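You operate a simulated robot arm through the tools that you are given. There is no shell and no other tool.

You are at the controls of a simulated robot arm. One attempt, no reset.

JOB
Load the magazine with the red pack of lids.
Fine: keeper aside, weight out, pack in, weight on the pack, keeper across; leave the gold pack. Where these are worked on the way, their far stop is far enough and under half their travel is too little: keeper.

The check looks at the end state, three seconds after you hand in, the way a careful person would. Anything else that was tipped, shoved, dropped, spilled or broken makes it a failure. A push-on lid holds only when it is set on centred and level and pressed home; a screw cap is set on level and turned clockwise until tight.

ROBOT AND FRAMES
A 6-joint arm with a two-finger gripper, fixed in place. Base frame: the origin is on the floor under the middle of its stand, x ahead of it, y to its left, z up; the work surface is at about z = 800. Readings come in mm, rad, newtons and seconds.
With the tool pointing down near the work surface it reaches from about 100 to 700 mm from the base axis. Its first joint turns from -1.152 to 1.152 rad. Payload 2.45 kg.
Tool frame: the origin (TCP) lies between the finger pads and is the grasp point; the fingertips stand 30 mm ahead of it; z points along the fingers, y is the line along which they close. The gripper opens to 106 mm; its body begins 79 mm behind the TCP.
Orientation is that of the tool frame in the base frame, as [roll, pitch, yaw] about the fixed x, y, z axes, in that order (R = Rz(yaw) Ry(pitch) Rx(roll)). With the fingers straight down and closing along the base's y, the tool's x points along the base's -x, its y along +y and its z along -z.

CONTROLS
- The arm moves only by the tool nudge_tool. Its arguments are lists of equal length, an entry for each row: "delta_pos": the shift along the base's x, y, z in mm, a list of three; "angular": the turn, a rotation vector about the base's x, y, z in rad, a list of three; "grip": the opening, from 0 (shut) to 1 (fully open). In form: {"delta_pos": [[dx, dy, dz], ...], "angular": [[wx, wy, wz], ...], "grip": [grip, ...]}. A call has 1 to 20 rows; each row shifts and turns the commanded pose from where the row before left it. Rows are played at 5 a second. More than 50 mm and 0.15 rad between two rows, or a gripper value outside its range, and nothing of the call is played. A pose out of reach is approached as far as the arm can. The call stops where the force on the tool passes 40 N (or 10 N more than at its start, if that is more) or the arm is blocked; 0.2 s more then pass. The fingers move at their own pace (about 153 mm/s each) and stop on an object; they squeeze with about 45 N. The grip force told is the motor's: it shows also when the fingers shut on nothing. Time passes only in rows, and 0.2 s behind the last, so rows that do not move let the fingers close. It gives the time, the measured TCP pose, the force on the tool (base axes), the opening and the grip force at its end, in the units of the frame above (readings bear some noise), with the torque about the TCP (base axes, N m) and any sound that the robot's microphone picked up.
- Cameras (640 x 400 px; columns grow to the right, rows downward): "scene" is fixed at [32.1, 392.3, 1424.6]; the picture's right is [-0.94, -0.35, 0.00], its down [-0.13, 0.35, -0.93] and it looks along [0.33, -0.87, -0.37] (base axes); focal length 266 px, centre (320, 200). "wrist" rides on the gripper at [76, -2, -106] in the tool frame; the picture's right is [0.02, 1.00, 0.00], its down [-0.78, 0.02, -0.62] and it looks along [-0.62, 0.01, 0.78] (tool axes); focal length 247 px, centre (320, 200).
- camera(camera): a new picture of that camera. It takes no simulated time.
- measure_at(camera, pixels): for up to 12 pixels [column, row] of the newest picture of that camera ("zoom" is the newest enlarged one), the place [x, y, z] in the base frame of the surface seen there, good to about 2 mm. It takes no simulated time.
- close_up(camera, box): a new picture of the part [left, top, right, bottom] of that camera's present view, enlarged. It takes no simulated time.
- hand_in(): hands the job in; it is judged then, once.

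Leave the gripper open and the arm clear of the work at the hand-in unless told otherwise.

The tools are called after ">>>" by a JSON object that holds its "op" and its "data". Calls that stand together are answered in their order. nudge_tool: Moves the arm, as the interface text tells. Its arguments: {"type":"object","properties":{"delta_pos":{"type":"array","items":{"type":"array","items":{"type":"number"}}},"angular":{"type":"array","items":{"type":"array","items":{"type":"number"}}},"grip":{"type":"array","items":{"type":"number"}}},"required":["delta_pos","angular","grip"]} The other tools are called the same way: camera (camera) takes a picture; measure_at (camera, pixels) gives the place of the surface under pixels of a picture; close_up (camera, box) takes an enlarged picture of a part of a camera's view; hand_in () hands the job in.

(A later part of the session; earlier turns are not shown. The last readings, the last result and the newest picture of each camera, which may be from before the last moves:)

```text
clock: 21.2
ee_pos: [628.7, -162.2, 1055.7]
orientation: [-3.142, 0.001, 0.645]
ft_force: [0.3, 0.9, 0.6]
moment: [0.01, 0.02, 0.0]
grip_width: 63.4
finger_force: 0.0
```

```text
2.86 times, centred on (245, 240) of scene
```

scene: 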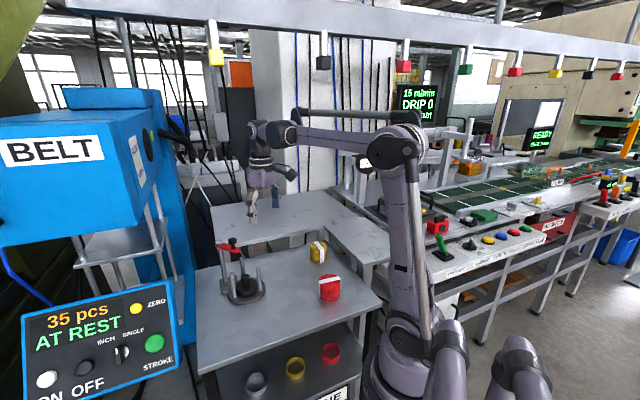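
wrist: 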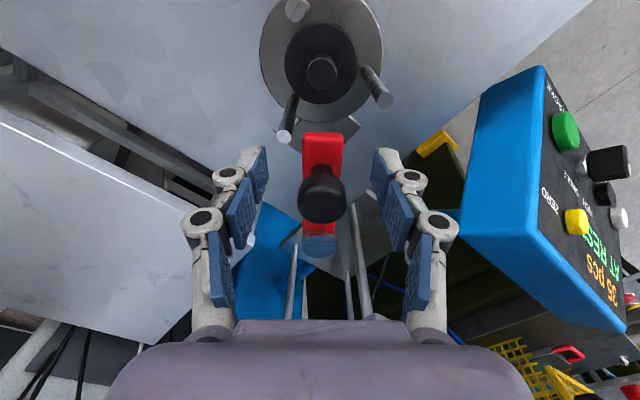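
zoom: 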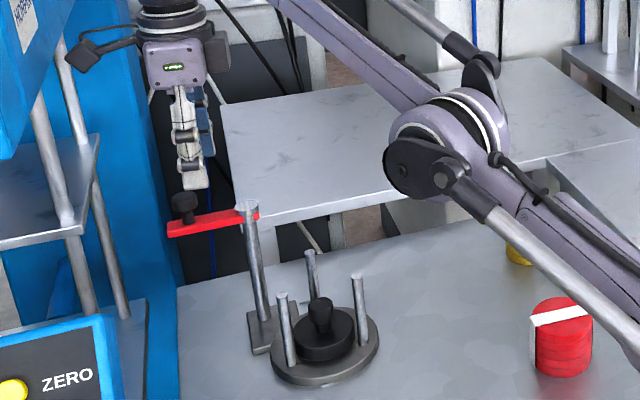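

The fingers are clear above the keeper. I move over the magazine while turning the tool back by +2.76 rad, so the closing axis points at 105°, which falls between the rods.

>>> {"op": "nudge_tool", "data": {"delta_pos": [[-6.2, -1.4, 0], [-6.2, -1.4, 0], [-6.2, -1.4, 0], [-6.2, -1.4, 0], [-6.2, -1.4, 0], [-6.2, -1.4, 0], [-6.2, -1.4, 0], [-6.2, -1.4, 0], [-6.2, -1.4, 0], [-6.2, -1.4, 0], [-6.2, -1.4, 0], [-6.2, -1.4, 0], [-6.2, -1.4, 0], [-6.2, -1.4, 0], [-6.2, -1.4, 0], [-6.2, -1.4, 0], [-6.2, -1.4, 0], [-6.2, -1.4, 0], [-6.2, -1.4, 0], [0, 0, 0]], "angular": [[0, 0, 0.145], [0, 0, 0.145], [0, 0, 0.145], [0, 0, 0.145], [0, 0, 0.145], [0, 0, 0.145], [0, 0, 0.145], [0, 0, 0.145], [0, 0, 0.145], [0, 0, 0.145], [0, 0, 0.145], [0, 0, 0.145], [0, 0, 0.145], [0, 0, 0.145], [0, 0, 0.145], [0, 0, 0.145], [0, 0, 0.145], [0, 0, 0.145], [0, 0, 0.145], [0, 0, 0]], "grip": [0.6, 0.6, 0.6, 0.6, 0.6, 0.6, 0.6, 0.6, 0.6, 0.6, 0.6, 0.6, 0.6, 0.6, 0.6, 0.6, 0.6, 0.6, 0.6, 0.6]}}

>>> {"op": "camera", "data": {"camera": "wrist"}}

>>> {"op": "close_up", "data": {"camera": "scene", "box": [190, 170, 300, 310]}}

```text
clock: 25.4
ee_pos: [512.2, -189.3, 1054.3]
orientation: [3.14, 0.001, -2.88]
ft_force: [0.6, -0.2, -1.0]
moment: [0.02, 0.02, -0.01]
grip_width: 63.8
finger_force: 0.0
```

```text
taken
```

wrist: 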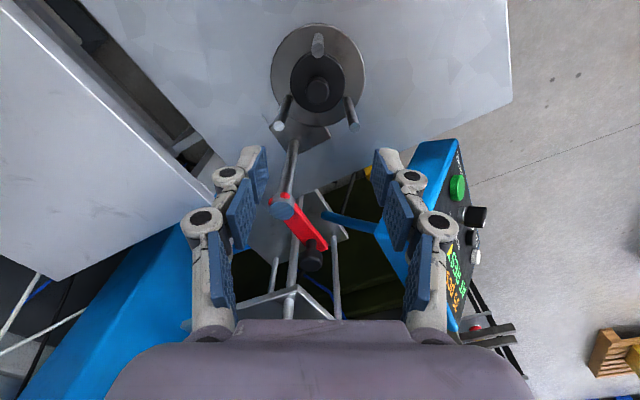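

```text
2.86 times, centred on (245, 240) of scene
```

zoom: 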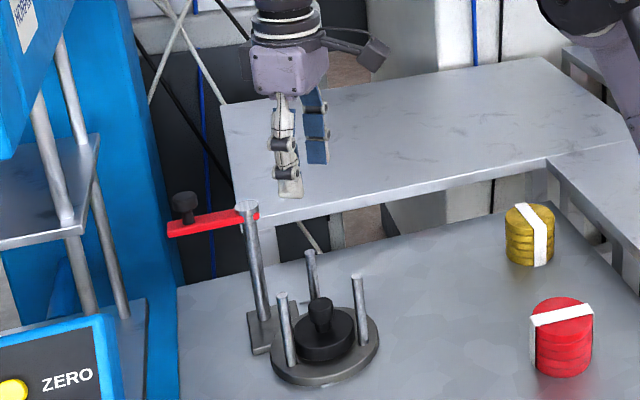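

The tool yaw is now 195° as wanted. The rods show left, right and rear around the weight at (318,85). I enlarge to measure the rod tops and the weight knob.

>>> {"op": "close_up", "data": {"camera": "wrist", "box": [256, 20, 384, 150]}}

```text
3.08 times, centred on (320, 85) of wrist
```

zoom: 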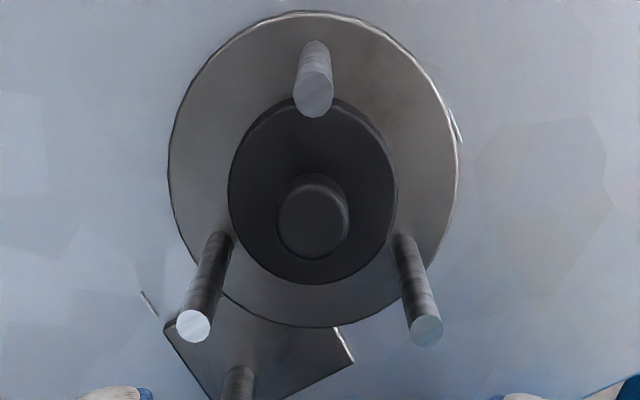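

>>> {"op": "measure_at", "data": {"camera": "zoom", "pixels": [[316, 95], [194, 326], [426, 332], [312, 225], [284, 225], [340, 225], [312, 250], [312, 195], [235, 190], [393, 190], [300, 275], [312, 120]]}}

>>> {"op": "measure_at", "data": {"camera": "zoom", "pixels": [[150, 305], [455, 125], [250, 60], [400, 80], [220, 280], [380, 290], [170, 150], [460, 190]]}}

```text
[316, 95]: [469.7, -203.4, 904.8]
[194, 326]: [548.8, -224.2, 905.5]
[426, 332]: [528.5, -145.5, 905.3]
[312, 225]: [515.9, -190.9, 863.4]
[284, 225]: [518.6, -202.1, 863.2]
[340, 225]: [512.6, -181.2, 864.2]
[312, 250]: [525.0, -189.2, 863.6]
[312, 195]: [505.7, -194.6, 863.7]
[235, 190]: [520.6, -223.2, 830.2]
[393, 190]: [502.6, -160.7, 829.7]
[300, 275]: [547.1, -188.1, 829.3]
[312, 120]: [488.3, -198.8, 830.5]
```

```text
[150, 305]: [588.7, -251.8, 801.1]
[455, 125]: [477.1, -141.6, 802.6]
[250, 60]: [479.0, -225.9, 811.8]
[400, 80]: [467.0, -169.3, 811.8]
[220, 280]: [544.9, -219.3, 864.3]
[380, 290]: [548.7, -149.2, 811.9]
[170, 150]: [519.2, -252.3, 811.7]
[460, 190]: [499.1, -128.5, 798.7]
```

The rods sit on a circle of radius 47 about (515.7,-191.0) and the weight knob is centred at (515.6,-191.6), top z 864, 22 mm wide. Before going down between the rods I measure the gripper fingers themselves (knuckles at (228,173), (203,218), tips at (250,160)) to be sure they pass.

>>> {"op": "measure_at", "data": {"camera": "wrist", "pixels": [[228, 173], [203, 218], [248, 155], [262, 165], [240, 190], [412, 177], [438, 222], [390, 158], [378, 165], [245, 215], [210, 300], [222, 190]]}}

>>> {"op": "close_up", "data": {"camera": "wrist", "box": [170, 130, 330, 240]}}

```text
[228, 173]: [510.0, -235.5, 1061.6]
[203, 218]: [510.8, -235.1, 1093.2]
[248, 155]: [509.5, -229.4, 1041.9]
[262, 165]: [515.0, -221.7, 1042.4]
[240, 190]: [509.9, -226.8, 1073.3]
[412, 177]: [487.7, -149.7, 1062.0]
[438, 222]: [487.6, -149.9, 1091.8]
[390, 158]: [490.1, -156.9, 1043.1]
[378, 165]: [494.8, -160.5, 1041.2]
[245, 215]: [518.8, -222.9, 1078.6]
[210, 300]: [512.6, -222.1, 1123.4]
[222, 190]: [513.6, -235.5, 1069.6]
```

```text
3.64 times, centred on (250, 185) of wrist
```

zoom: 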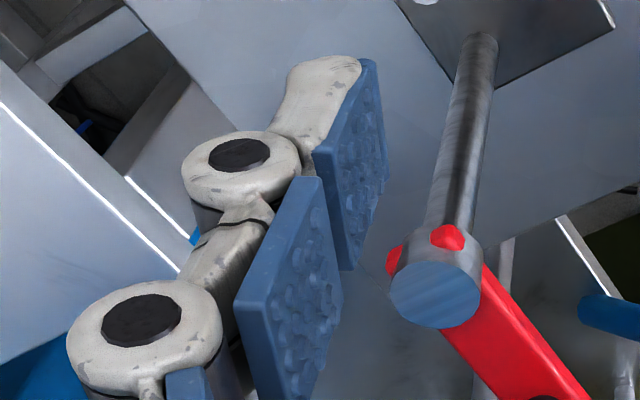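

In tool terms the fingers are about ±14 mm wide, and the rods leave ±17.6 mm beside the closing axis, so they pass with about 3.5 mm on each side. The knob shows 4.7 mm in x and -2.6 mm in y off the tool axis, so I centre on it and go down to just above the rod tops.

>>> {"op": "nudge_tool", "data": {"delta_pos": [[4.7, -2.6, -20], [0, 0, -30], [0, 0, -30], [0, 0, -22], [0, 0, 0], [0, 0, 0]], "angular": [[0, 0, 0], [0, 0, 0], [0, 0, 0], [0, 0, 0], [0, 0, 0], [0, 0, 0]], "grip": [0.45, 0.45, 0.45, 0.45, 0.45, 0.45]}}

>>> {"op": "camera", "data": {"camera": "wrist"}}

>>> {"op": "close_up", "data": {"camera": "wrist", "box": [240, 80, 400, 220]}}

>>> {"op": "close_up", "data": {"camera": "scene", "box": [190, 190, 300, 310]}}

```text
clock: 26.8
ee_pos: [516.9, -189.9, 952.2]
orientation: [3.141, 0.002, -2.881]
ft_force: [-0.1, -0.4, 0.8]
moment: [0.02, 0.02, 0.02]
grip_width: 47.7
finger_force: 0.0
```

```text
taken
```

wrist: 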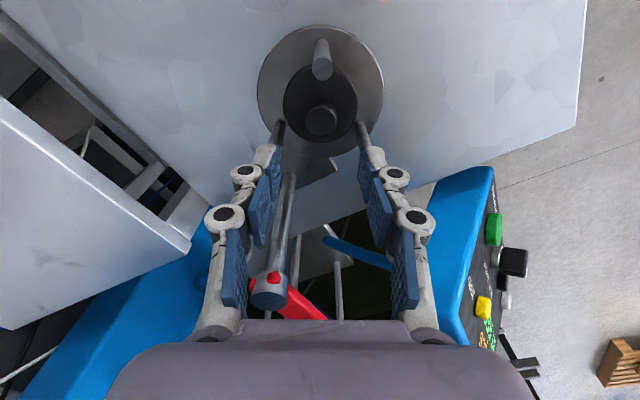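

```text
2.86 times, centred on (320, 150) of wrist
```

zoom: 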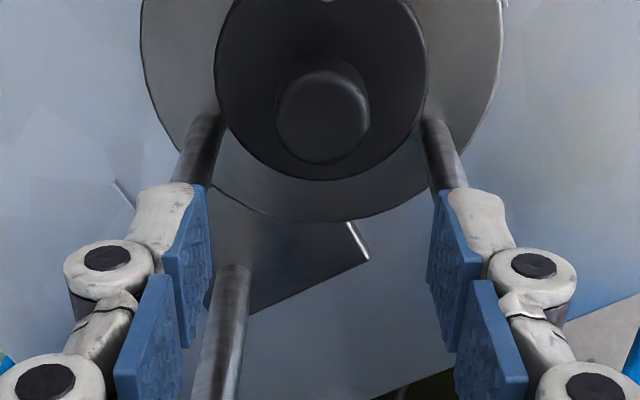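

```text
3.33 times, centred on (245, 250) of scene
```

zoom: 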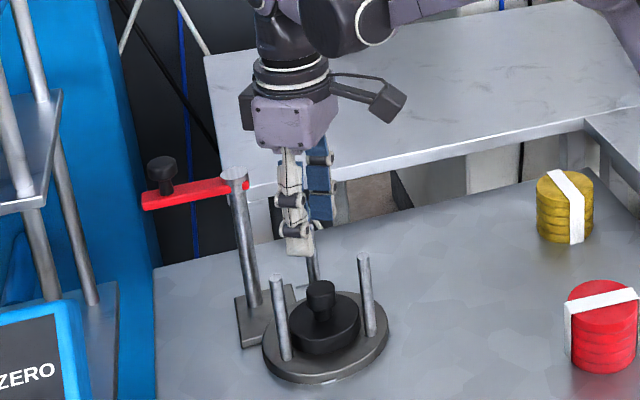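

The knob is at column 321, which is centred. I measure the knob and rods again from here.

>>> {"op": "close_up", "data": {"camera": "wrist", "box": [280, 20, 380, 150]}}

```text
3.08 times, centred on (330, 85) of wrist
```

zoom: 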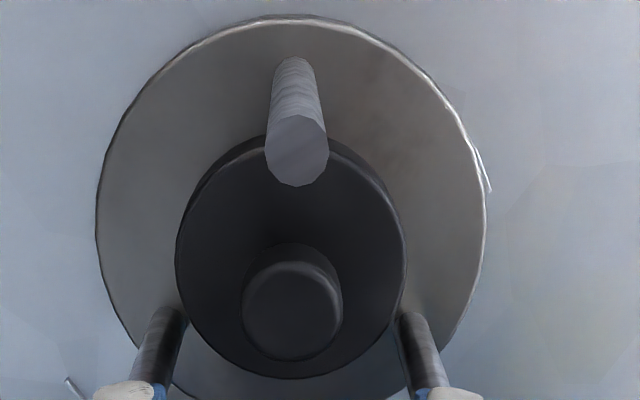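

>>> {"op": "measure_at", "data": {"camera": "zoom", "pixels": [[292, 308], [246, 308], [338, 308], [292, 348], [292, 270], [298, 150], [180, 250], [403, 250], [292, 370], [160, 330], [415, 335]]}}

```text
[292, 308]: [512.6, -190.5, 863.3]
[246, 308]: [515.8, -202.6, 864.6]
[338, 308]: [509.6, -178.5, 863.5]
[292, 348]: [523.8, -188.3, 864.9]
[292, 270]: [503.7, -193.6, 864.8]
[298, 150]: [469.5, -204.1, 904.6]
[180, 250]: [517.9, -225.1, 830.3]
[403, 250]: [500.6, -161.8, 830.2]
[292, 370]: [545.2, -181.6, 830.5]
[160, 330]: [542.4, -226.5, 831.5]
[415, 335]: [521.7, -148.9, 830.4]
```

The knob centre reads (514,-191) and the tool axis is at (515.6,-191.3), which is good. I go down between the rods by 60 mm, then look.

>>> {"op": "nudge_tool", "data": {"delta_pos": [[-0.5, 0, -15], [0, 0, -15], [0, 0, -15], [0, 0, -15], [0, 0, 0]], "angular": [[0, 0, 0], [0, 0, 0], [0, 0, 0], [0, 0, 0], [0, 0, 0]], "grip": [0.45, 0.45, 0.45, 0.45, 0.45]}}

>>> {"op": "close_up", "data": {"camera": "wrist", "box": [220, 60, 420, 260]}}

>>> {"op": "close_up", "data": {"camera": "scene", "box": [200, 200, 290, 310]}}

```text
clock: 28.0
ee_pos: [516.2, -190.7, 892.5]
orientation: [-3.141, 0.002, -2.882]
ft_force: [0.5, -0.2, -0.9]
moment: [0.0, 0.01, -0.03]
grip_width: 47.9
finger_force: 0.1
```

```text
2.00 times, centred on (320, 160) of wrist
```

zoom: 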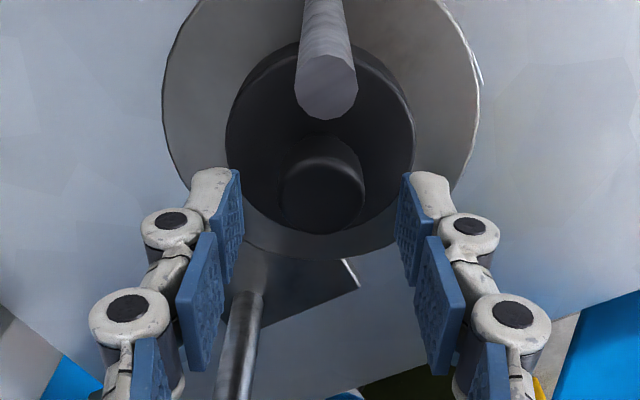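

```text
3.64 times, centred on (245, 255) of scene
```

zoom: 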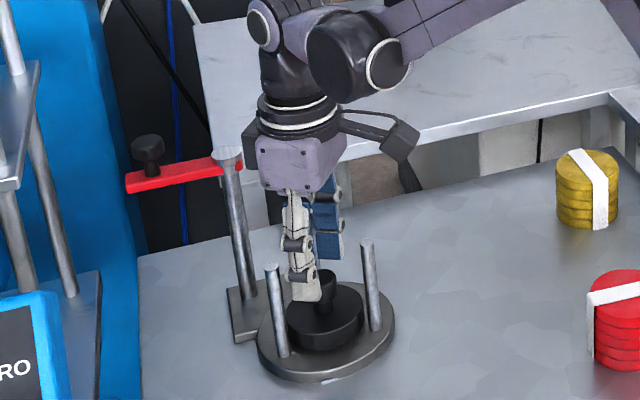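

I check how far the gripper body's near corner stays from the post before going lower.

>>> {"op": "measure_at", "data": {"camera": "zoom", "pixels": [[258, 140], [262, 180], [300, 185], [335, 170], [228, 152], [300, 160]]}}

```text
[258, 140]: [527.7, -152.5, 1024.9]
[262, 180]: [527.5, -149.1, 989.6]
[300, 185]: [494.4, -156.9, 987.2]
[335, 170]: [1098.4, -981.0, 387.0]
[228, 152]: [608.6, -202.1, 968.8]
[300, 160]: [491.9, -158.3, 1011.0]
```

The body half-depth is only about 25 mm, so it is well clear of the post. I go down the last 27 mm (tips to z≈836, 6 mm above the weight disc).

>>> {"op": "nudge_tool", "data": {"delta_pos": [[0, 0, -9], [0, 0, -9], [0, 0, -9], [0, 0, 0]], "angular": [[0, 0, 0], [0, 0, 0], [0, 0, 0], [0, 0, 0]], "grip": [0.45, 0.45, 0.45, 0.45]}}

>>> {"op": "close_up", "data": {"camera": "wrist", "box": [220, 60, 420, 260]}}

>>> {"op": "close_up", "data": {"camera": "scene", "box": [210, 230, 280, 310]}}

```text
clock: 29.0
ee_pos: [516.3, -192.4, 866.5]
orientation: [-3.141, 0.002, -2.881]
ft_force: [-0.7, 0.1, 0.3]
moment: [-0.04, -0.03, -0.02]
grip_width: 47.7
finger_force: 0.0
```

```text
2.00 times, centred on (320, 160) of wrist
```

zoom: 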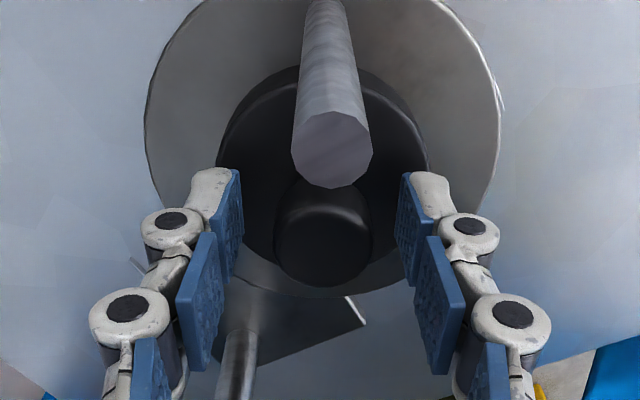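

```text
5.00 times, centred on (245, 270) of scene
```

zoom: 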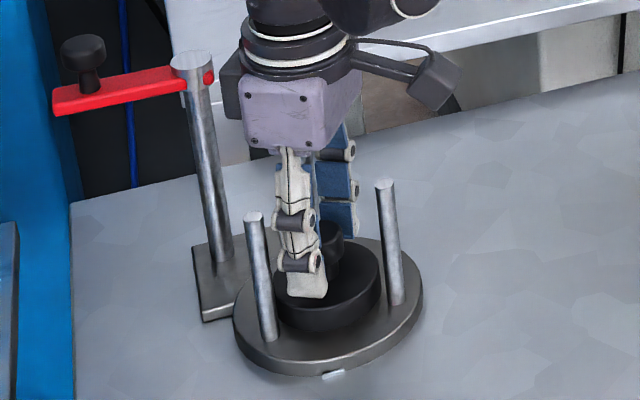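

The knob is between the tip pads. I close the fingers on it.

>>> {"op": "nudge_tool", "data": {"delta_pos": [[0, 0, 0], [0, 0, 0], [0, 0, 0], [0, 0, 0]], "angular": [[0, 0, 0], [0, 0, 0], [0, 0, 0], [0, 0, 0]], "grip": [0.3, 0.15, 0, 0]}}

>>> {"op": "close_up", "data": {"camera": "wrist", "box": [220, 60, 420, 260]}}

```text
clock: 30.0
ee_pos: [516.2, -191.3, 866.8]
orientation: [-3.141, 0.001, -2.882]
ft_force: [-0.9, 1.4, 0.4]
moment: [0.09, 0.05, 0.02]
grip_width: 26.2
finger_force: 44.8
```

```text
2.00 times, centred on (320, 160) of wrist
```

zoom: 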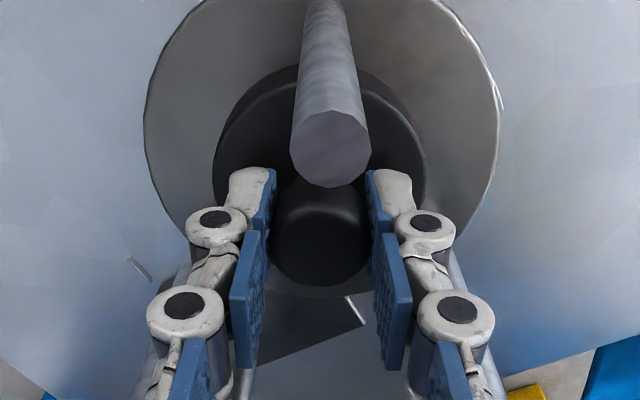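

The grip holds at 26 mm with 45 N. I lift 6 mm slowly to feel the weight.

>>> {"op": "nudge_tool", "data": {"delta_pos": [[0, 0, 2], [0, 0, 2], [0, 0, 2], [0, 0, 0]], "angular": [[0, 0, 0], [0, 0, 0], [0, 0, 0], [0, 0, 0]], "grip": [0, 0, 0, 0]}}

>>> {"op": "close_up", "data": {"camera": "scene", "box": [210, 230, 280, 310]}}

```text
clock: 31.0
ee_pos: [516.4, -192.0, 872.5]
orientation: [3.141, 0.003, -2.881]
ft_force: [0.0, 0.7, -5.8]
moment: [0.01, 0.0, 0.02]
grip_width: 26.3
finger_force: 44.8
```

```text
5.00 times, centred on (245, 270) of scene
```

zoom: 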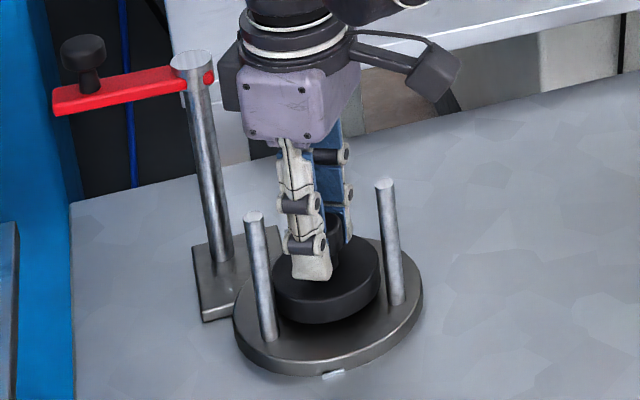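

The weight lifts freely at about 0.6 kg. I lift it above the rods (bottom above z 925), then carry it over the bare table between magazine and packs.

>>> {"op": "nudge_tool", "data": {"delta_pos": [[0, 0, 15], [0, 0, 20], [0, 0, 25], [0, 0, 25], [0, 0, 25], [0, 0, 0]], "angular": [[0, 0, 0], [0, 0, 0], [0, 0, 0], [0, 0, 0], [0, 0, 0], [0, 0, 0]], "grip": [0, 0, 0, 0, 0, 0]}}

>>> {"op": "close_up", "data": {"camera": "scene", "box": [200, 200, 290, 310]}}

```text
clock: 32.4
ee_pos: [517.2, -190.7, 983.5]
orientation: [-3.141, 0.003, -2.881]
ft_force: [0.5, -0.1, -5.7]
moment: [0.0, 0.02, 0.02]
grip_width: 26.4
finger_force: 45.5
```

```text
3.64 times, centred on (245, 255) of scene
```

zoom: 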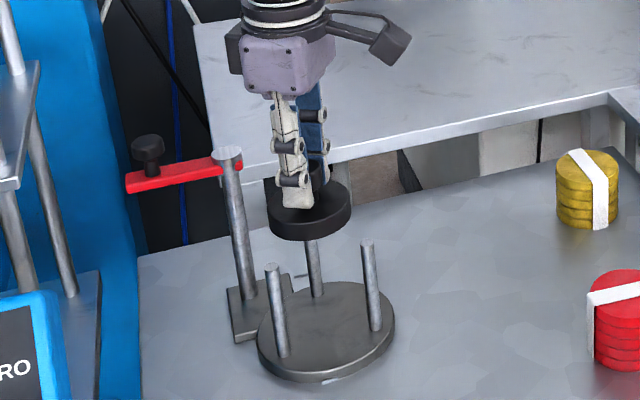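

The weight is clear above the rods. I carry it to about (380,-225).

>>> {"op": "nudge_tool", "data": {"delta_pos": [[-15, -4, 0], [-24, -6, 0], [-24, -6, 0], [-24, -6, 0], [-24, -6, 0], [-15, -4, 0], [-9, -2, 0], [0, 0, 0]], "angular": [[0, 0, 0], [0, 0, 0], [0, 0, 0], [0, 0, 0], [0, 0, 0], [0, 0, 0], [0, 0, 0], [0, 0, 0]], "grip": [0, 0, 0, 0, 0, 0, 0, 0]}}

>>> {"op": "camera", "data": {"camera": "scene"}}

>>> {"op": "camera", "data": {"camera": "wrist"}}

```text
clock: 34.2
ee_pos: [380.2, -224.9, 982.5]
orientation: [3.139, 0.002, -2.882]
ft_force: [0.5, 0.2, -5.5]
moment: [-0.02, 0.03, 0.0]
grip_width: 26.5
finger_force: 45.0
```

```text
taken
```

scene: 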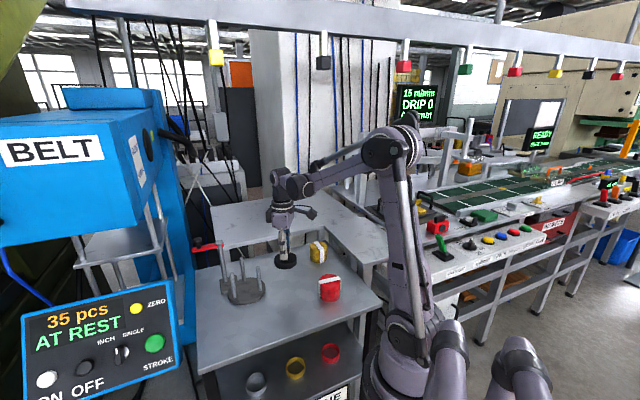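

```text
taken
```

wrist: 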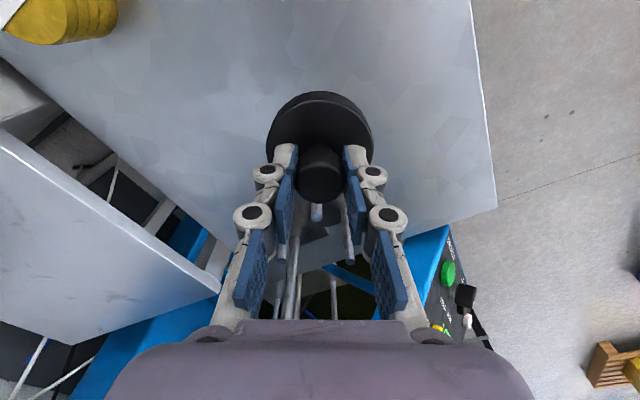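

Bare table is below. I lower the weight to a few mm above the table.

>>> {"op": "nudge_tool", "data": {"delta_pos": [[0, 0, -25], [0, 0, -30], [0, 0, -30], [0, 0, -25], [0, 0, -12], [0, 0, 0]], "angular": [[0, 0, 0], [0, 0, 0], [0, 0, 0], [0, 0, 0], [0, 0, 0], [0, 0, 0]], "grip": [0, 0, 0, 0, 0, 0]}}

>>> {"op": "close_up", "data": {"camera": "scene", "box": [240, 210, 350, 310]}}

```text
clock: 35.6
ee_pos: [381.4, -223.6, 859.5]
orientation: [-3.14, 0.002, -2.883]
ft_force: [0.5, 1.3, -5.7]
moment: [-0.03, -0.02, -0.02]
grip_width: 26.5
finger_force: 45.0
```

```text
4.00 times, centred on (295, 260) of scene
```

zoom: 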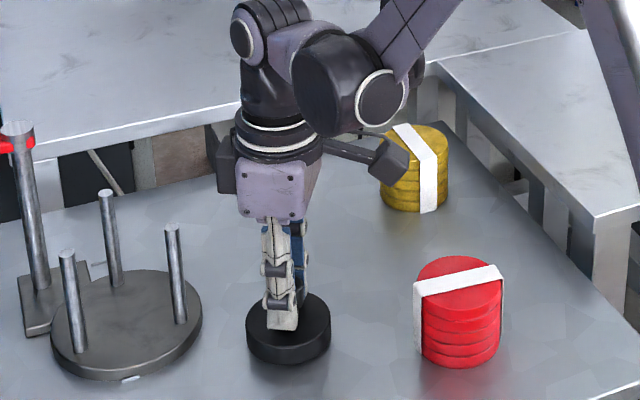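

I lower in 1 mm steps, watching for the load to come off.

>>> {"op": "nudge_tool", "data": {"delta_pos": [[0, 0, -1], [0, 0, -1], [0, 0, -1], [0, 0, -1], [0, 0, 0]], "angular": [[0, 0, 0], [0, 0, 0], [0, 0, 0], [0, 0, 0], [0, 0, 0]], "grip": [0, 0, 0, 0, 0]}}

```text
clock: 36.8
ee_pos: [380.7, -225.8, 857.0]
orientation: [-3.139, 0.001, -2.88]
ft_force: [-0.7, 0.6, -6.2]
moment: [-0.01, 0.01, 0.01]
grip_width: 26.6
finger_force: 45.2
```

Still hanging free at z≈857. Two more steps, then read again.

>>> {"op": "nudge_tool", "data": {"delta_pos": [[0, 0, -1], [0, 0, -1], [0, 0, 0]], "angular": [[0, 0, 0], [0, 0, 0], [0, 0, 0]], "grip": [0, 0, 0]}}

```text
clock: 37.6
ee_pos: [382.3, -226.1, 855.4]
orientation: [-3.141, 0.001, -2.882]
ft_force: [0.0, 0.3, -4.7]
moment: [0.04, -0.02, -0.03]
grip_width: 26.5
finger_force: 44.9
```

The load is just starting to come off (-4.7 N). One more step of 0.7 mm.

>>> {"op": "nudge_tool", "data": {"delta_pos": [[0, 0, -0.7], [0, 0, 0]], "angular": [[0, 0, 0], [0, 0, 0]], "grip": [0, 0]}}

```text
clock: 38.2
ee_pos: [380.0, -224.7, 854.1]
orientation: [-3.14, 0.001, -2.882]
ft_force: [1.0, -1.6, 26.5]
moment: [0.0, 0.05, 0.07]
grip_width: 26.4
finger_force: 45.3
```

Firm contact: the weight sits on the table. I ease up 0.6 mm and open the fingers gently.

>>> {"op": "nudge_tool", "data": {"delta_pos": [[0, 0, 0.6], [0, 0, 0], [0, 0, 0], [0, 0, 0]], "angular": [[0, 0, 0], [0, 0, 0], [0, 0, 0], [0, 0, 0]], "grip": [0, 0.3, 0.5, 0.5]}}

>>> {"op": "close_up", "data": {"camera": "scene", "box": [240, 210, 350, 310]}}

>>> {"op": "close_up", "data": {"camera": "wrist", "box": [220, 60, 420, 260]}}

```text
clock: 39.2
ee_pos: [381.8, -224.6, 854.5]
orientation: [-3.14, 0.0, -2.881]
ft_force: [-0.4, 1.0, 0.0]
moment: [0.0, 0.0, -0.01]
grip_width: 52.8
finger_force: 0.0
```

```text
4.00 times, centred on (295, 260) of scene
```

zoom: 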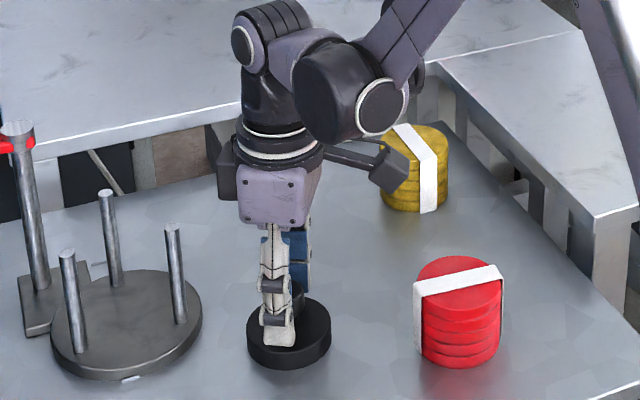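

```text
2.00 times, centred on (320, 160) of wrist
```

zoom: 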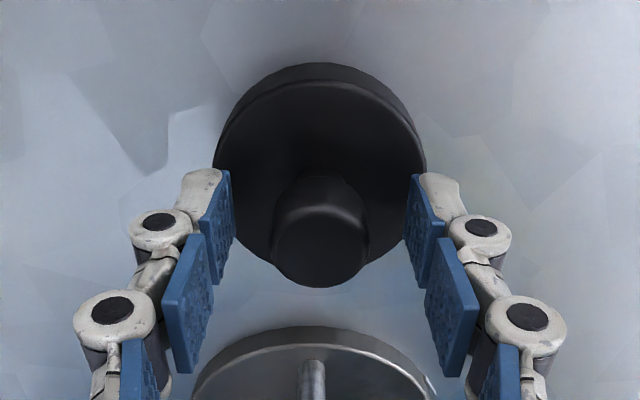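

The weight stands flat on the table at about (381,-225). I rise and move to above the red pack, opening wide.

>>> {"op": "nudge_tool", "data": {"delta_pos": [[0, 0, 20], [0, 0, 35], [0, 0, 45], [0, 0, 20], [-30, -12, 0], [-40, -15, 0], [-35, -14, 0], [-26, -10, 0], [0, 0, 0]], "angular": [[0, 0, 0], [0, 0, 0], [0, 0, 0], [0, 0, 0], [0, 0, 0], [0, 0, 0], [0, 0, 0], [0, 0, 0], [0, 0, 0]], "grip": [0.5, 0.5, 0.5, 0.6, 0.8, 1, 1, 1, 1]}}

>>> {"op": "camera", "data": {"camera": "wrist"}}

>>> {"op": "close_up", "data": {"camera": "scene", "box": [190, 190, 380, 330]}}

```text
clock: 41.2
ee_pos: [249.8, -276.5, 974.0]
orientation: [-3.141, 0.003, -2.881]
ft_force: [0.0, 0.7, 0.1]
moment: [0.02, -0.01, 0.03]
grip_width: 106.2
finger_force: 0.0
```

```text
taken
```

wrist: 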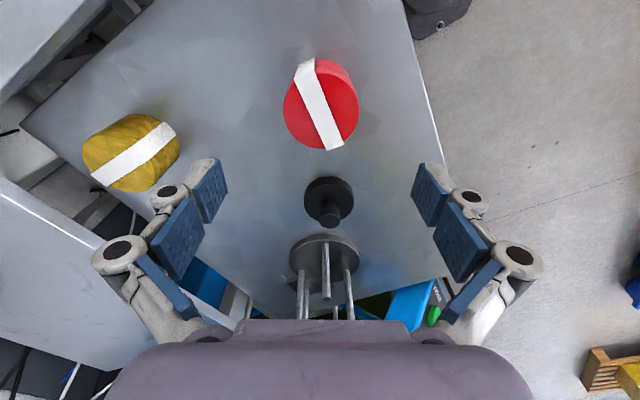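

```text
2.86 times, centred on (285, 260) of scene
```

zoom: 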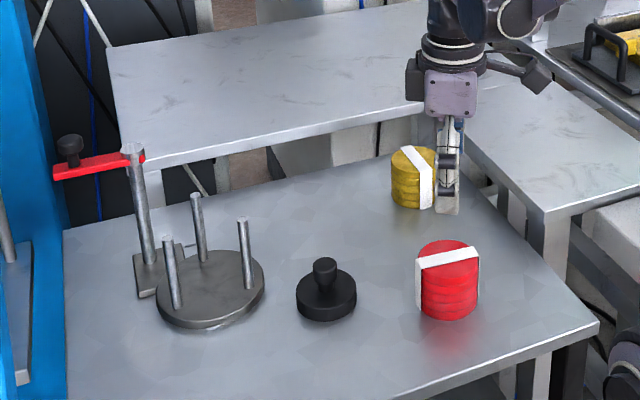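

The red pack is at (321,103) in the wrist view. I enlarge it and measure its outline.

>>> {"op": "close_up", "data": {"camera": "wrist", "box": [270, 45, 370, 160]}}

```text
3.48 times, centred on (320, 102) of wrist
```

zoom: 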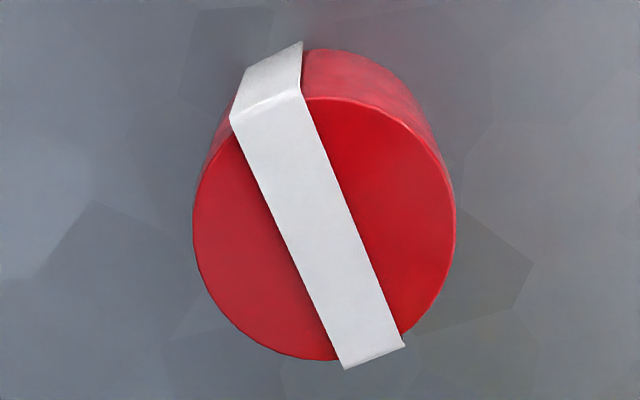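

>>> {"op": "measure_at", "data": {"camera": "zoom", "pixels": [[198, 230], [451, 215], [320, 102], [320, 356], [325, 230], [415, 140], [225, 310], [410, 320], [265, 105], [370, 352], [230, 125], [300, 80]]}}

```text
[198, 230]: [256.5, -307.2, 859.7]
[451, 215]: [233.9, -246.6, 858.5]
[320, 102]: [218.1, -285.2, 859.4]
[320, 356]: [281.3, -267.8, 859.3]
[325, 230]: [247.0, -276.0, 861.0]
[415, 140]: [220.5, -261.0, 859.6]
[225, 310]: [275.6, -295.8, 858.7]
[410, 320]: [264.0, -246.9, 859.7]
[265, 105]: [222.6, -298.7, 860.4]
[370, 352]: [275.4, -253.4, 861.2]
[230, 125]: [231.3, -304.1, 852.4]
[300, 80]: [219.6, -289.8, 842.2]
```

The pack fits a circle centred at (249.5,-276.0) with radius 32.7, and its top is at z 860. The tool axis is on it. The band bearing is about 37°, so the fingers at 105° miss the paper. I go down in steps to z≈841 (tips 11 mm above the table).

>>> {"op": "nudge_tool", "data": {"delta_pos": [[0.3, 0.3, -30], [0, 0, -30], [0, 0, -25], [0, 0, 0]], "angular": [[0, 0, 0], [0, 0, 0], [0, 0, 0], [0, 0, 0]], "grip": [1, 1, 1, 1]}}

>>> {"op": "camera", "data": {"camera": "wrist"}}

>>> {"op": "close_up", "data": {"camera": "scene", "box": [280, 190, 390, 320]}}

```text
clock: 42.2
ee_pos: [251.0, -277.4, 887.4]
orientation: [3.14, 0.001, -2.881]
ft_force: [0.2, 0.0, 0.0]
moment: [-0.02, 0.01, -0.01]
grip_width: 106.0
finger_force: 0.0
```

```text
taken
```

wrist: 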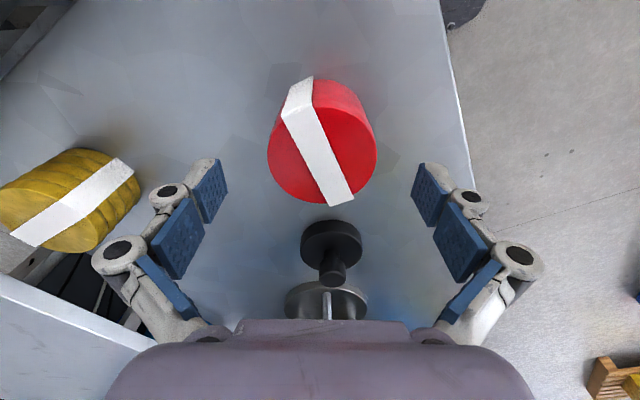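

```text
3.08 times, centred on (335, 255) of scene
```

zoom: 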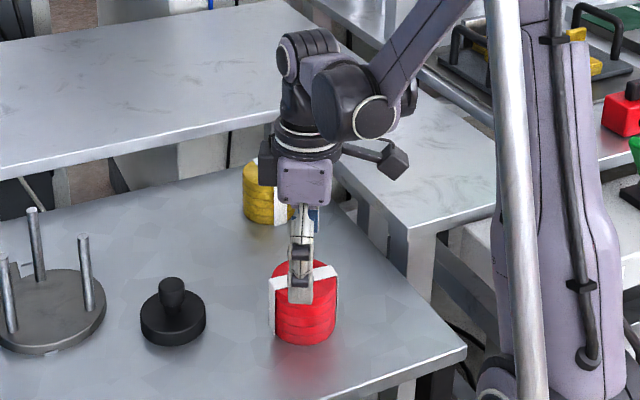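

The pack is centred between the fingers (outline columns 267–377). I go down the remaining 46 mm.

>>> {"op": "nudge_tool", "data": {"delta_pos": [[0, 0, -16], [0, 0, -16], [0, 0, -14], [0, 0, 0]], "angular": [[0, 0, 0], [0, 0, 0], [0, 0, 0], [0, 0, 0]], "grip": [1, 1, 1, 1]}}

>>> {"op": "camera", "data": {"camera": "wrist"}}

```text
clock: 43.2
ee_pos: [250.5, -276.4, 843.7]
orientation: [-3.141, 0.002, -2.881]
ft_force: [-0.4, -0.1, 0.1]
moment: [0.02, 0.02, -0.04]
grip_width: 105.8
finger_force: 0.2
```

```text
taken
```

wrist: 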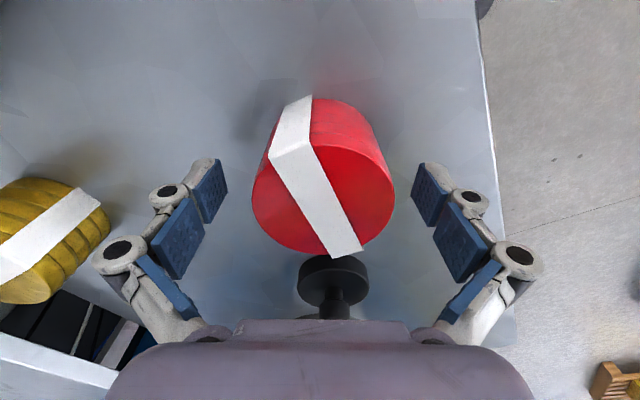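

The tips are beside the pack at z≈813, clear of the paper band. I close on the pack.

>>> {"op": "nudge_tool", "data": {"delta_pos": [[0, 0, 0], [0, 0, 0], [0, 0, 0], [0, 0, 0], [0, 0, 0]], "angular": [[0, 0, 0], [0, 0, 0], [0, 0, 0], [0, 0, 0], [0, 0, 0]], "grip": [0.8, 0.68, 0.6, 0.5, 0.5]}}

>>> {"op": "camera", "data": {"camera": "wrist"}}

>>> {"op": "close_up", "data": {"camera": "scene", "box": [290, 230, 370, 320]}}

```text
clock: 44.4
ee_pos: [250.1, -275.3, 842.9]
orientation: [-3.14, 0.002, -2.88]
ft_force: [-0.7, 2.2, 13.0]
moment: [0.04, 0.06, 0.01]
grip_width: 66.5
finger_force: 45.1
```

```text
taken
```

wrist: 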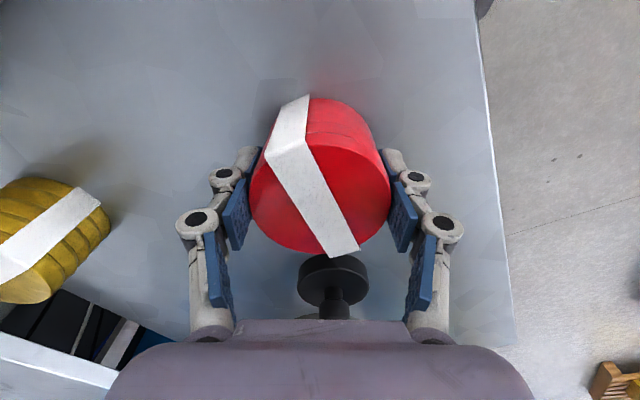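

```text
4.44 times, centred on (330, 275) of scene
```

zoom: 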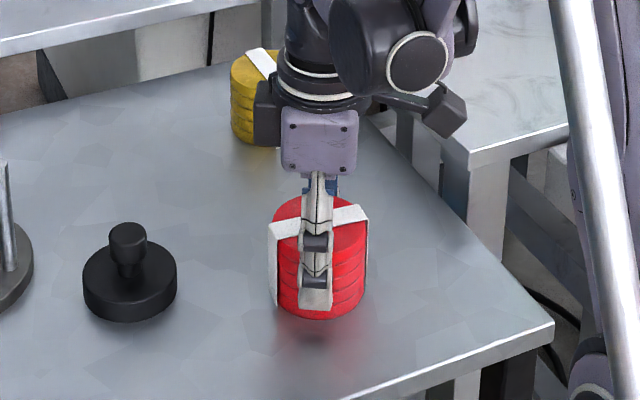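

It is gripped at 66.5 mm with 45 N. I lift 6 mm slowly and check.

>>> {"op": "nudge_tool", "data": {"delta_pos": [[0, 0, 1], [0, 0, 2], [0, 0, 3], [0, 0, 0]], "angular": [[0, 0, 0], [0, 0, 0], [0, 0, 0], [0, 0, 0]], "grip": [0.5, 0.5, 0.5, 0.5]}}

>>> {"op": "close_up", "data": {"camera": "scene", "box": [290, 230, 370, 320]}}

>>> {"op": "close_up", "data": {"camera": "wrist", "box": [220, 70, 420, 270]}}

```text
clock: 45.4
ee_pos: [250.8, -275.3, 848.6]
orientation: [3.141, 0.001, -2.882]
ft_force: [-0.6, -0.4, -0.9]
moment: [0.02, 0.02, 0.0]
grip_width: 67.0
finger_force: 45.0
```

```text
4.44 times, centred on (330, 275) of scene
```

zoom: 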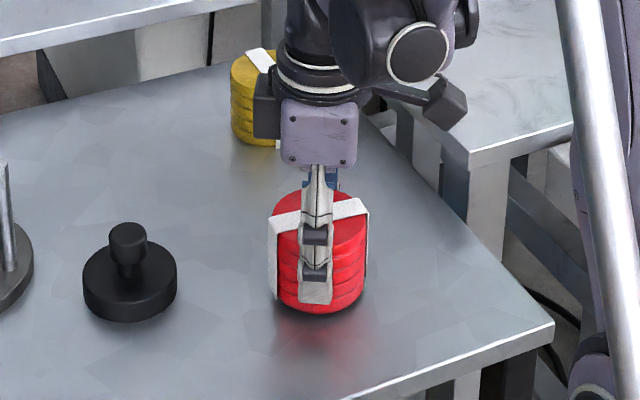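

```text
2.00 times, centred on (320, 170) of wrist
```

zoom: 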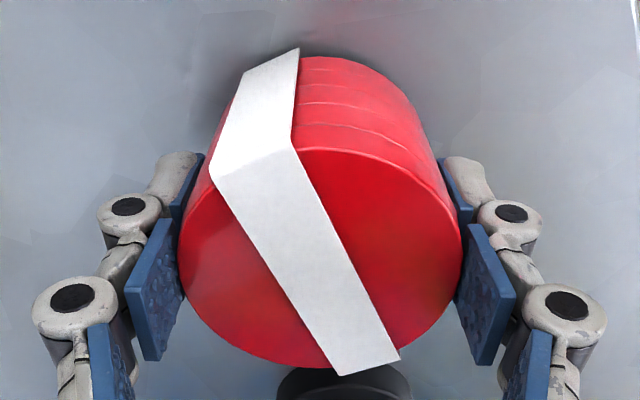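

The pack hangs level in the grip and is light. I lift it to z≈969 so its bottom clears the rod tops, then carry it over the magazine.

>>> {"op": "nudge_tool", "data": {"delta_pos": [[0, 0, 15], [0, 0, 25], [0, 0, 30], [0, 0, 30], [0, 0, 20], [12, 4, 0], [24, 7.5, 0], [24, 7.5, 0], [24, 7.5, 0], [24, 7.5, 0], [24, 7.5, 0], [24, 7.5, 0], [24, 8, 0], [24, 8, 0], [12, 4, 0], [0, 0, 0]], "angular": [[0, 0, 0], [0, 0, 0], [0, 0, 0], [0, 0, 0], [0, 0, 0], [0, 0, 0], [0, 0, 0], [0, 0, 0], [0, 0, 0], [0, 0, 0], [0, 0, 0], [0, 0, 0], [0, 0, 0], [0, 0, 0], [0, 0, 0], [0, 0, 0]], "grip": [0.5, 0.5, 0.5, 0.5, 0.5, 0.5, 0.5, 0.5, 0.5, 0.5, 0.5, 0.5, 0.5, 0.5, 0.5, 0.5]}}

>>> {"op": "camera", "data": {"camera": "wrist"}}

>>> {"op": "camera", "data": {"camera": "scene"}}

```text
clock: 48.8
ee_pos: [467.5, -206.4, 968.6]
orientation: [-3.141, 0.003, -2.881]
ft_force: [0.3, -0.1, -0.2]
moment: [-0.03, 0.0, 0.01]
grip_width: 66.5
finger_force: 44.7
```

```text
taken
```

wrist: 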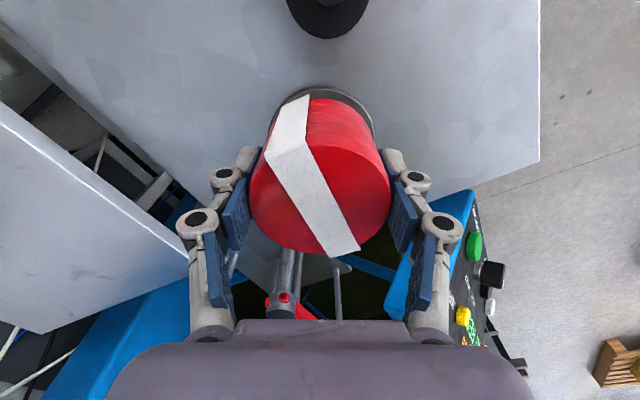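

```text
taken
```

scene: 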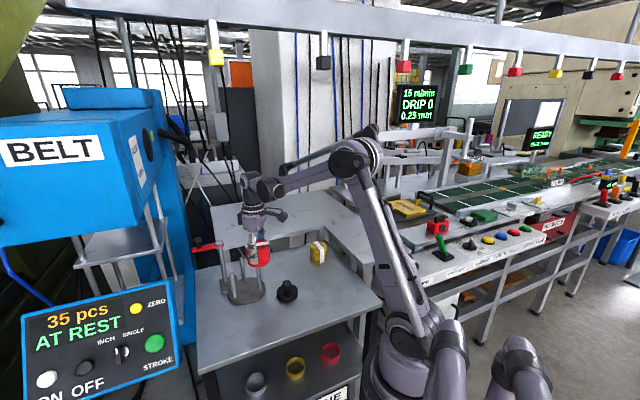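

I still need (50.2, 16.0) to reach the magazine centre (515.7,-191.0). I finish the carry at the same height.

>>> {"op": "nudge_tool", "data": {"delta_pos": [[20, 6.4, 0], [20, 6.4, 0], [10.2, 3.2, 0], [0, 0, 0], [0, 0, 0]], "angular": [[0, 0, 0], [0, 0, 0], [0, 0, 0], [0, 0, 0], [0, 0, 0]], "grip": [0.5, 0.5, 0.5, 0.5, 0.5]}}

>>> {"op": "camera", "data": {"camera": "wrist"}}

>>> {"op": "close_up", "data": {"camera": "scene", "box": [200, 210, 290, 310]}}

```text
clock: 50.0
ee_pos: [516.3, -189.6, 968.9]
orientation: [-3.142, 0.002, -2.882]
ft_force: [-0.6, 0.0, -0.2]
moment: [0.03, 0.01, 0.01]
grip_width: 66.8
finger_force: 45.2
```

```text
taken
```

wrist: 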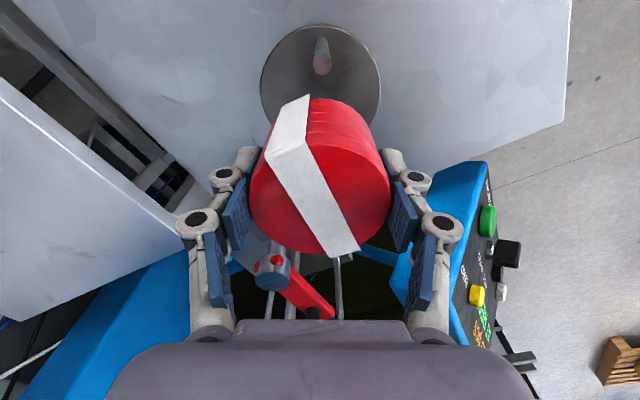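

```text
4.00 times, centred on (245, 260) of scene
```

zoom: 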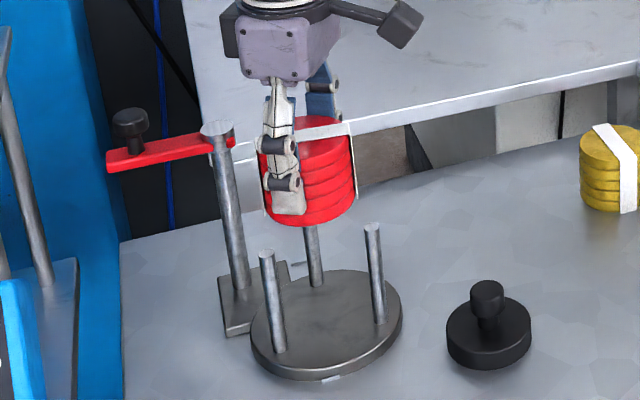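

The rear rod top is in line with the tool axis (column 321). I lower the pack into the rods by 40 mm in modest steps.

>>> {"op": "nudge_tool", "data": {"delta_pos": [[0, 0, -10], [0, 0, -8], [0, 0, -8], [0, 0, -7], [0, 0, -7], [0, 0, 0]], "angular": [[0, 0, 0], [0, 0, 0], [0, 0, 0], [0, 0, 0], [0, 0, 0], [0, 0, 0]], "grip": [0.5, 0.5, 0.5, 0.5, 0.5, 0.5]}}

>>> {"op": "camera", "data": {"camera": "wrist"}}

>>> {"op": "close_up", "data": {"camera": "scene", "box": [210, 220, 280, 310]}}

```text
clock: 51.4
ee_pos: [516.8, -190.8, 929.0]
orientation: [-3.141, 0.0, -2.883]
ft_force: [-0.3, 0.9, -1.6]
moment: [0.0, 0.02, -0.01]
grip_width: 66.3
finger_force: 45.1
```

```text
taken
```

wrist: 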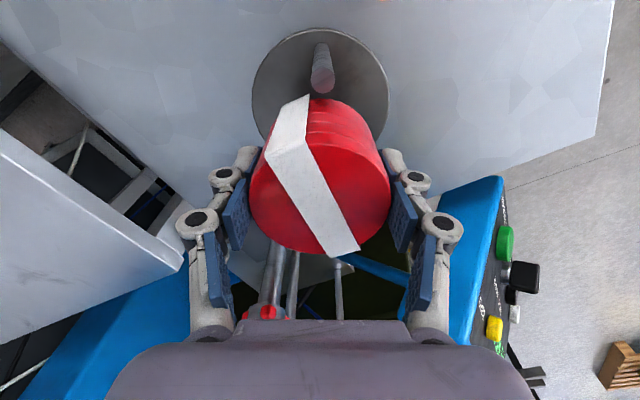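

```text
4.44 times, centred on (245, 265) of scene
```

zoom: 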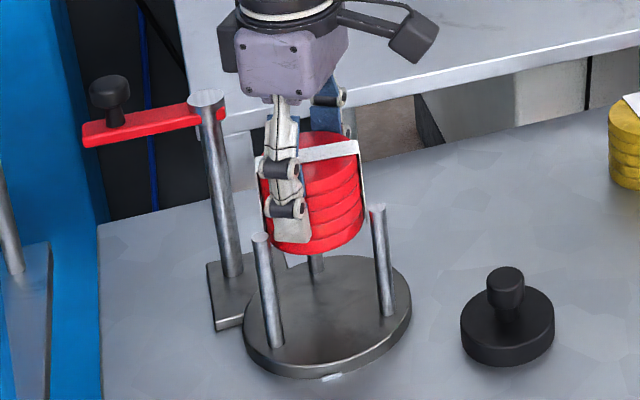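

The pack is between the rods with no contact force. I continue down 60 mm.

>>> {"op": "nudge_tool", "data": {"delta_pos": [[0, 0, -10], [0, 0, -10], [0, 0, -10], [0, 0, -10], [0, 0, -10], [0, 0, -10], [0, 0, -5], [0, 0, 0]], "angular": [[0, 0, 0], [0, 0, 0], [0, 0, 0], [0, 0, 0], [0, 0, 0], [0, 0, 0], [0, 0, 0], [0, 0, 0]], "grip": [0.5, 0.5, 0.5, 0.5, 0.5, 0.5, 0.5, 0.5]}}

>>> {"op": "close_up", "data": {"camera": "scene", "box": [210, 220, 280, 310]}}

>>> {"op": "camera", "data": {"camera": "wrist"}}

```text
clock: 53.2
ee_pos: [515.4, -190.4, 864.0]
orientation: [3.141, 0.002, -2.881]
ft_force: [-0.6, 0.5, -0.7]
moment: [-0.03, -0.03, -0.02]
grip_width: 66.8
finger_force: 45.2
```

```text
4.44 times, centred on (245, 265) of scene
```

zoom: 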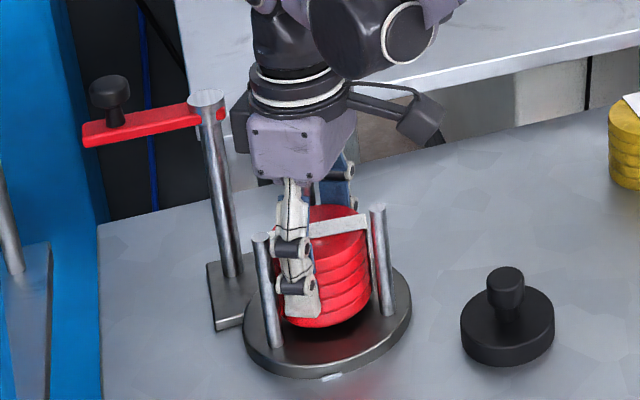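

```text
taken
```

wrist: 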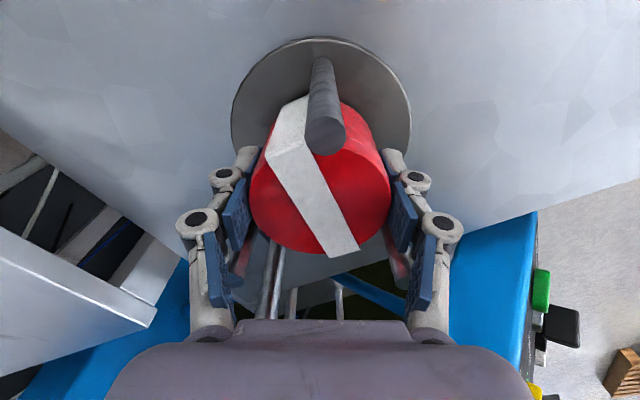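

About 9 mm left to the base plate. I lower in 1 mm steps, watching the force.

>>> {"op": "nudge_tool", "data": {"delta_pos": [[0, 0, -1.5], [0, 0, -1.5], [0, 0, -1.5], [0, 0, -1], [0, 0, -1], [0, 0, 0]], "angular": [[0, 0, 0], [0, 0, 0], [0, 0, 0], [0, 0, 0], [0, 0, 0], [0, 0, 0]], "grip": [0.5, 0.5, 0.5, 0.5, 0.5, 0.5]}}

```text
clock: 54.6
ee_pos: [516.2, -191.3, 858.4]
orientation: [-3.141, 0.001, -2.881]
ft_force: [0.4, 0.1, -0.4]
moment: [0.02, -0.01, 0.0]
grip_width: 66.8
finger_force: 45.6
```

No contact yet at z≈858. I continue in smaller steps.

>>> {"op": "nudge_tool", "data": {"delta_pos": [[0, 0, -0.8], [0, 0, -0.8], [0, 0, 0]], "angular": [[0, 0, 0], [0, 0, 0], [0, 0, 0]], "grip": [0.5, 0.5, 0.5]}}

```text
clock: 55.4
ee_pos: [516.5, -192.4, 856.2]
orientation: [3.142, 0.001, -2.881]
ft_force: [-0.3, 0.0, -0.3]
moment: [-0.01, -0.02, 0.04]
grip_width: 66.8
finger_force: 45.2
```

>>> {"op": "nudge_tool", "data": {"delta_pos": [[0, 0, -0.6], [0, 0, -0.6], [0, 0, 0]], "angular": [[0, 0, 0], [0, 0, 0], [0, 0, 0]], "grip": [0.5, 0.5, 0.5]}}

```text
clock: 56.2
ee_pos: [515.9, -191.0, 855.1]
orientation: [3.141, 0.002, -2.883]
ft_force: [0.9, 0.3, 4.2]
moment: [0.0, -0.03, 0.0]
grip_width: 66.3
finger_force: 44.7
```

The pack touches the plate (4 N). I open the fingers to let it go.

>>> {"op": "nudge_tool", "data": {"delta_pos": [[0, 0, 0], [0, 0, 0], [0, 0, 0], [0, 0, 0]], "angular": [[0, 0, 0], [0, 0, 0], [0, 0, 0], [0, 0, 0]], "grip": [0.7, 0.8, 0.8, 0.8]}}

>>> {"op": "camera", "data": {"camera": "wrist"}}

>>> {"op": "close_up", "data": {"camera": "scene", "box": [210, 220, 280, 310]}}

```text
clock: 57.2
ee_pos: [516.7, -190.9, 853.9]
orientation: [3.14, 0.001, -2.881]
ft_force: [-0.2, 0.2, -0.4]
moment: [-0.01, -0.05, 0.05]
grip_width: 85.0
finger_force: 0.1
```

```text
taken
```

wrist: 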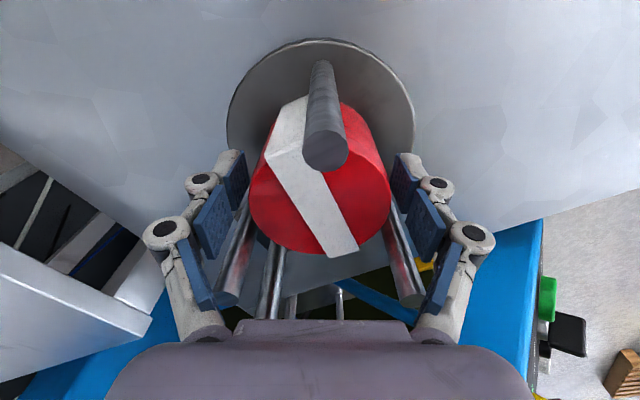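

```text
4.44 times, centred on (245, 265) of scene
```

zoom: 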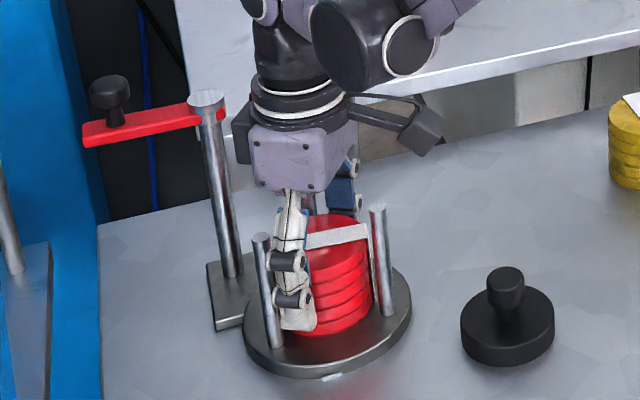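

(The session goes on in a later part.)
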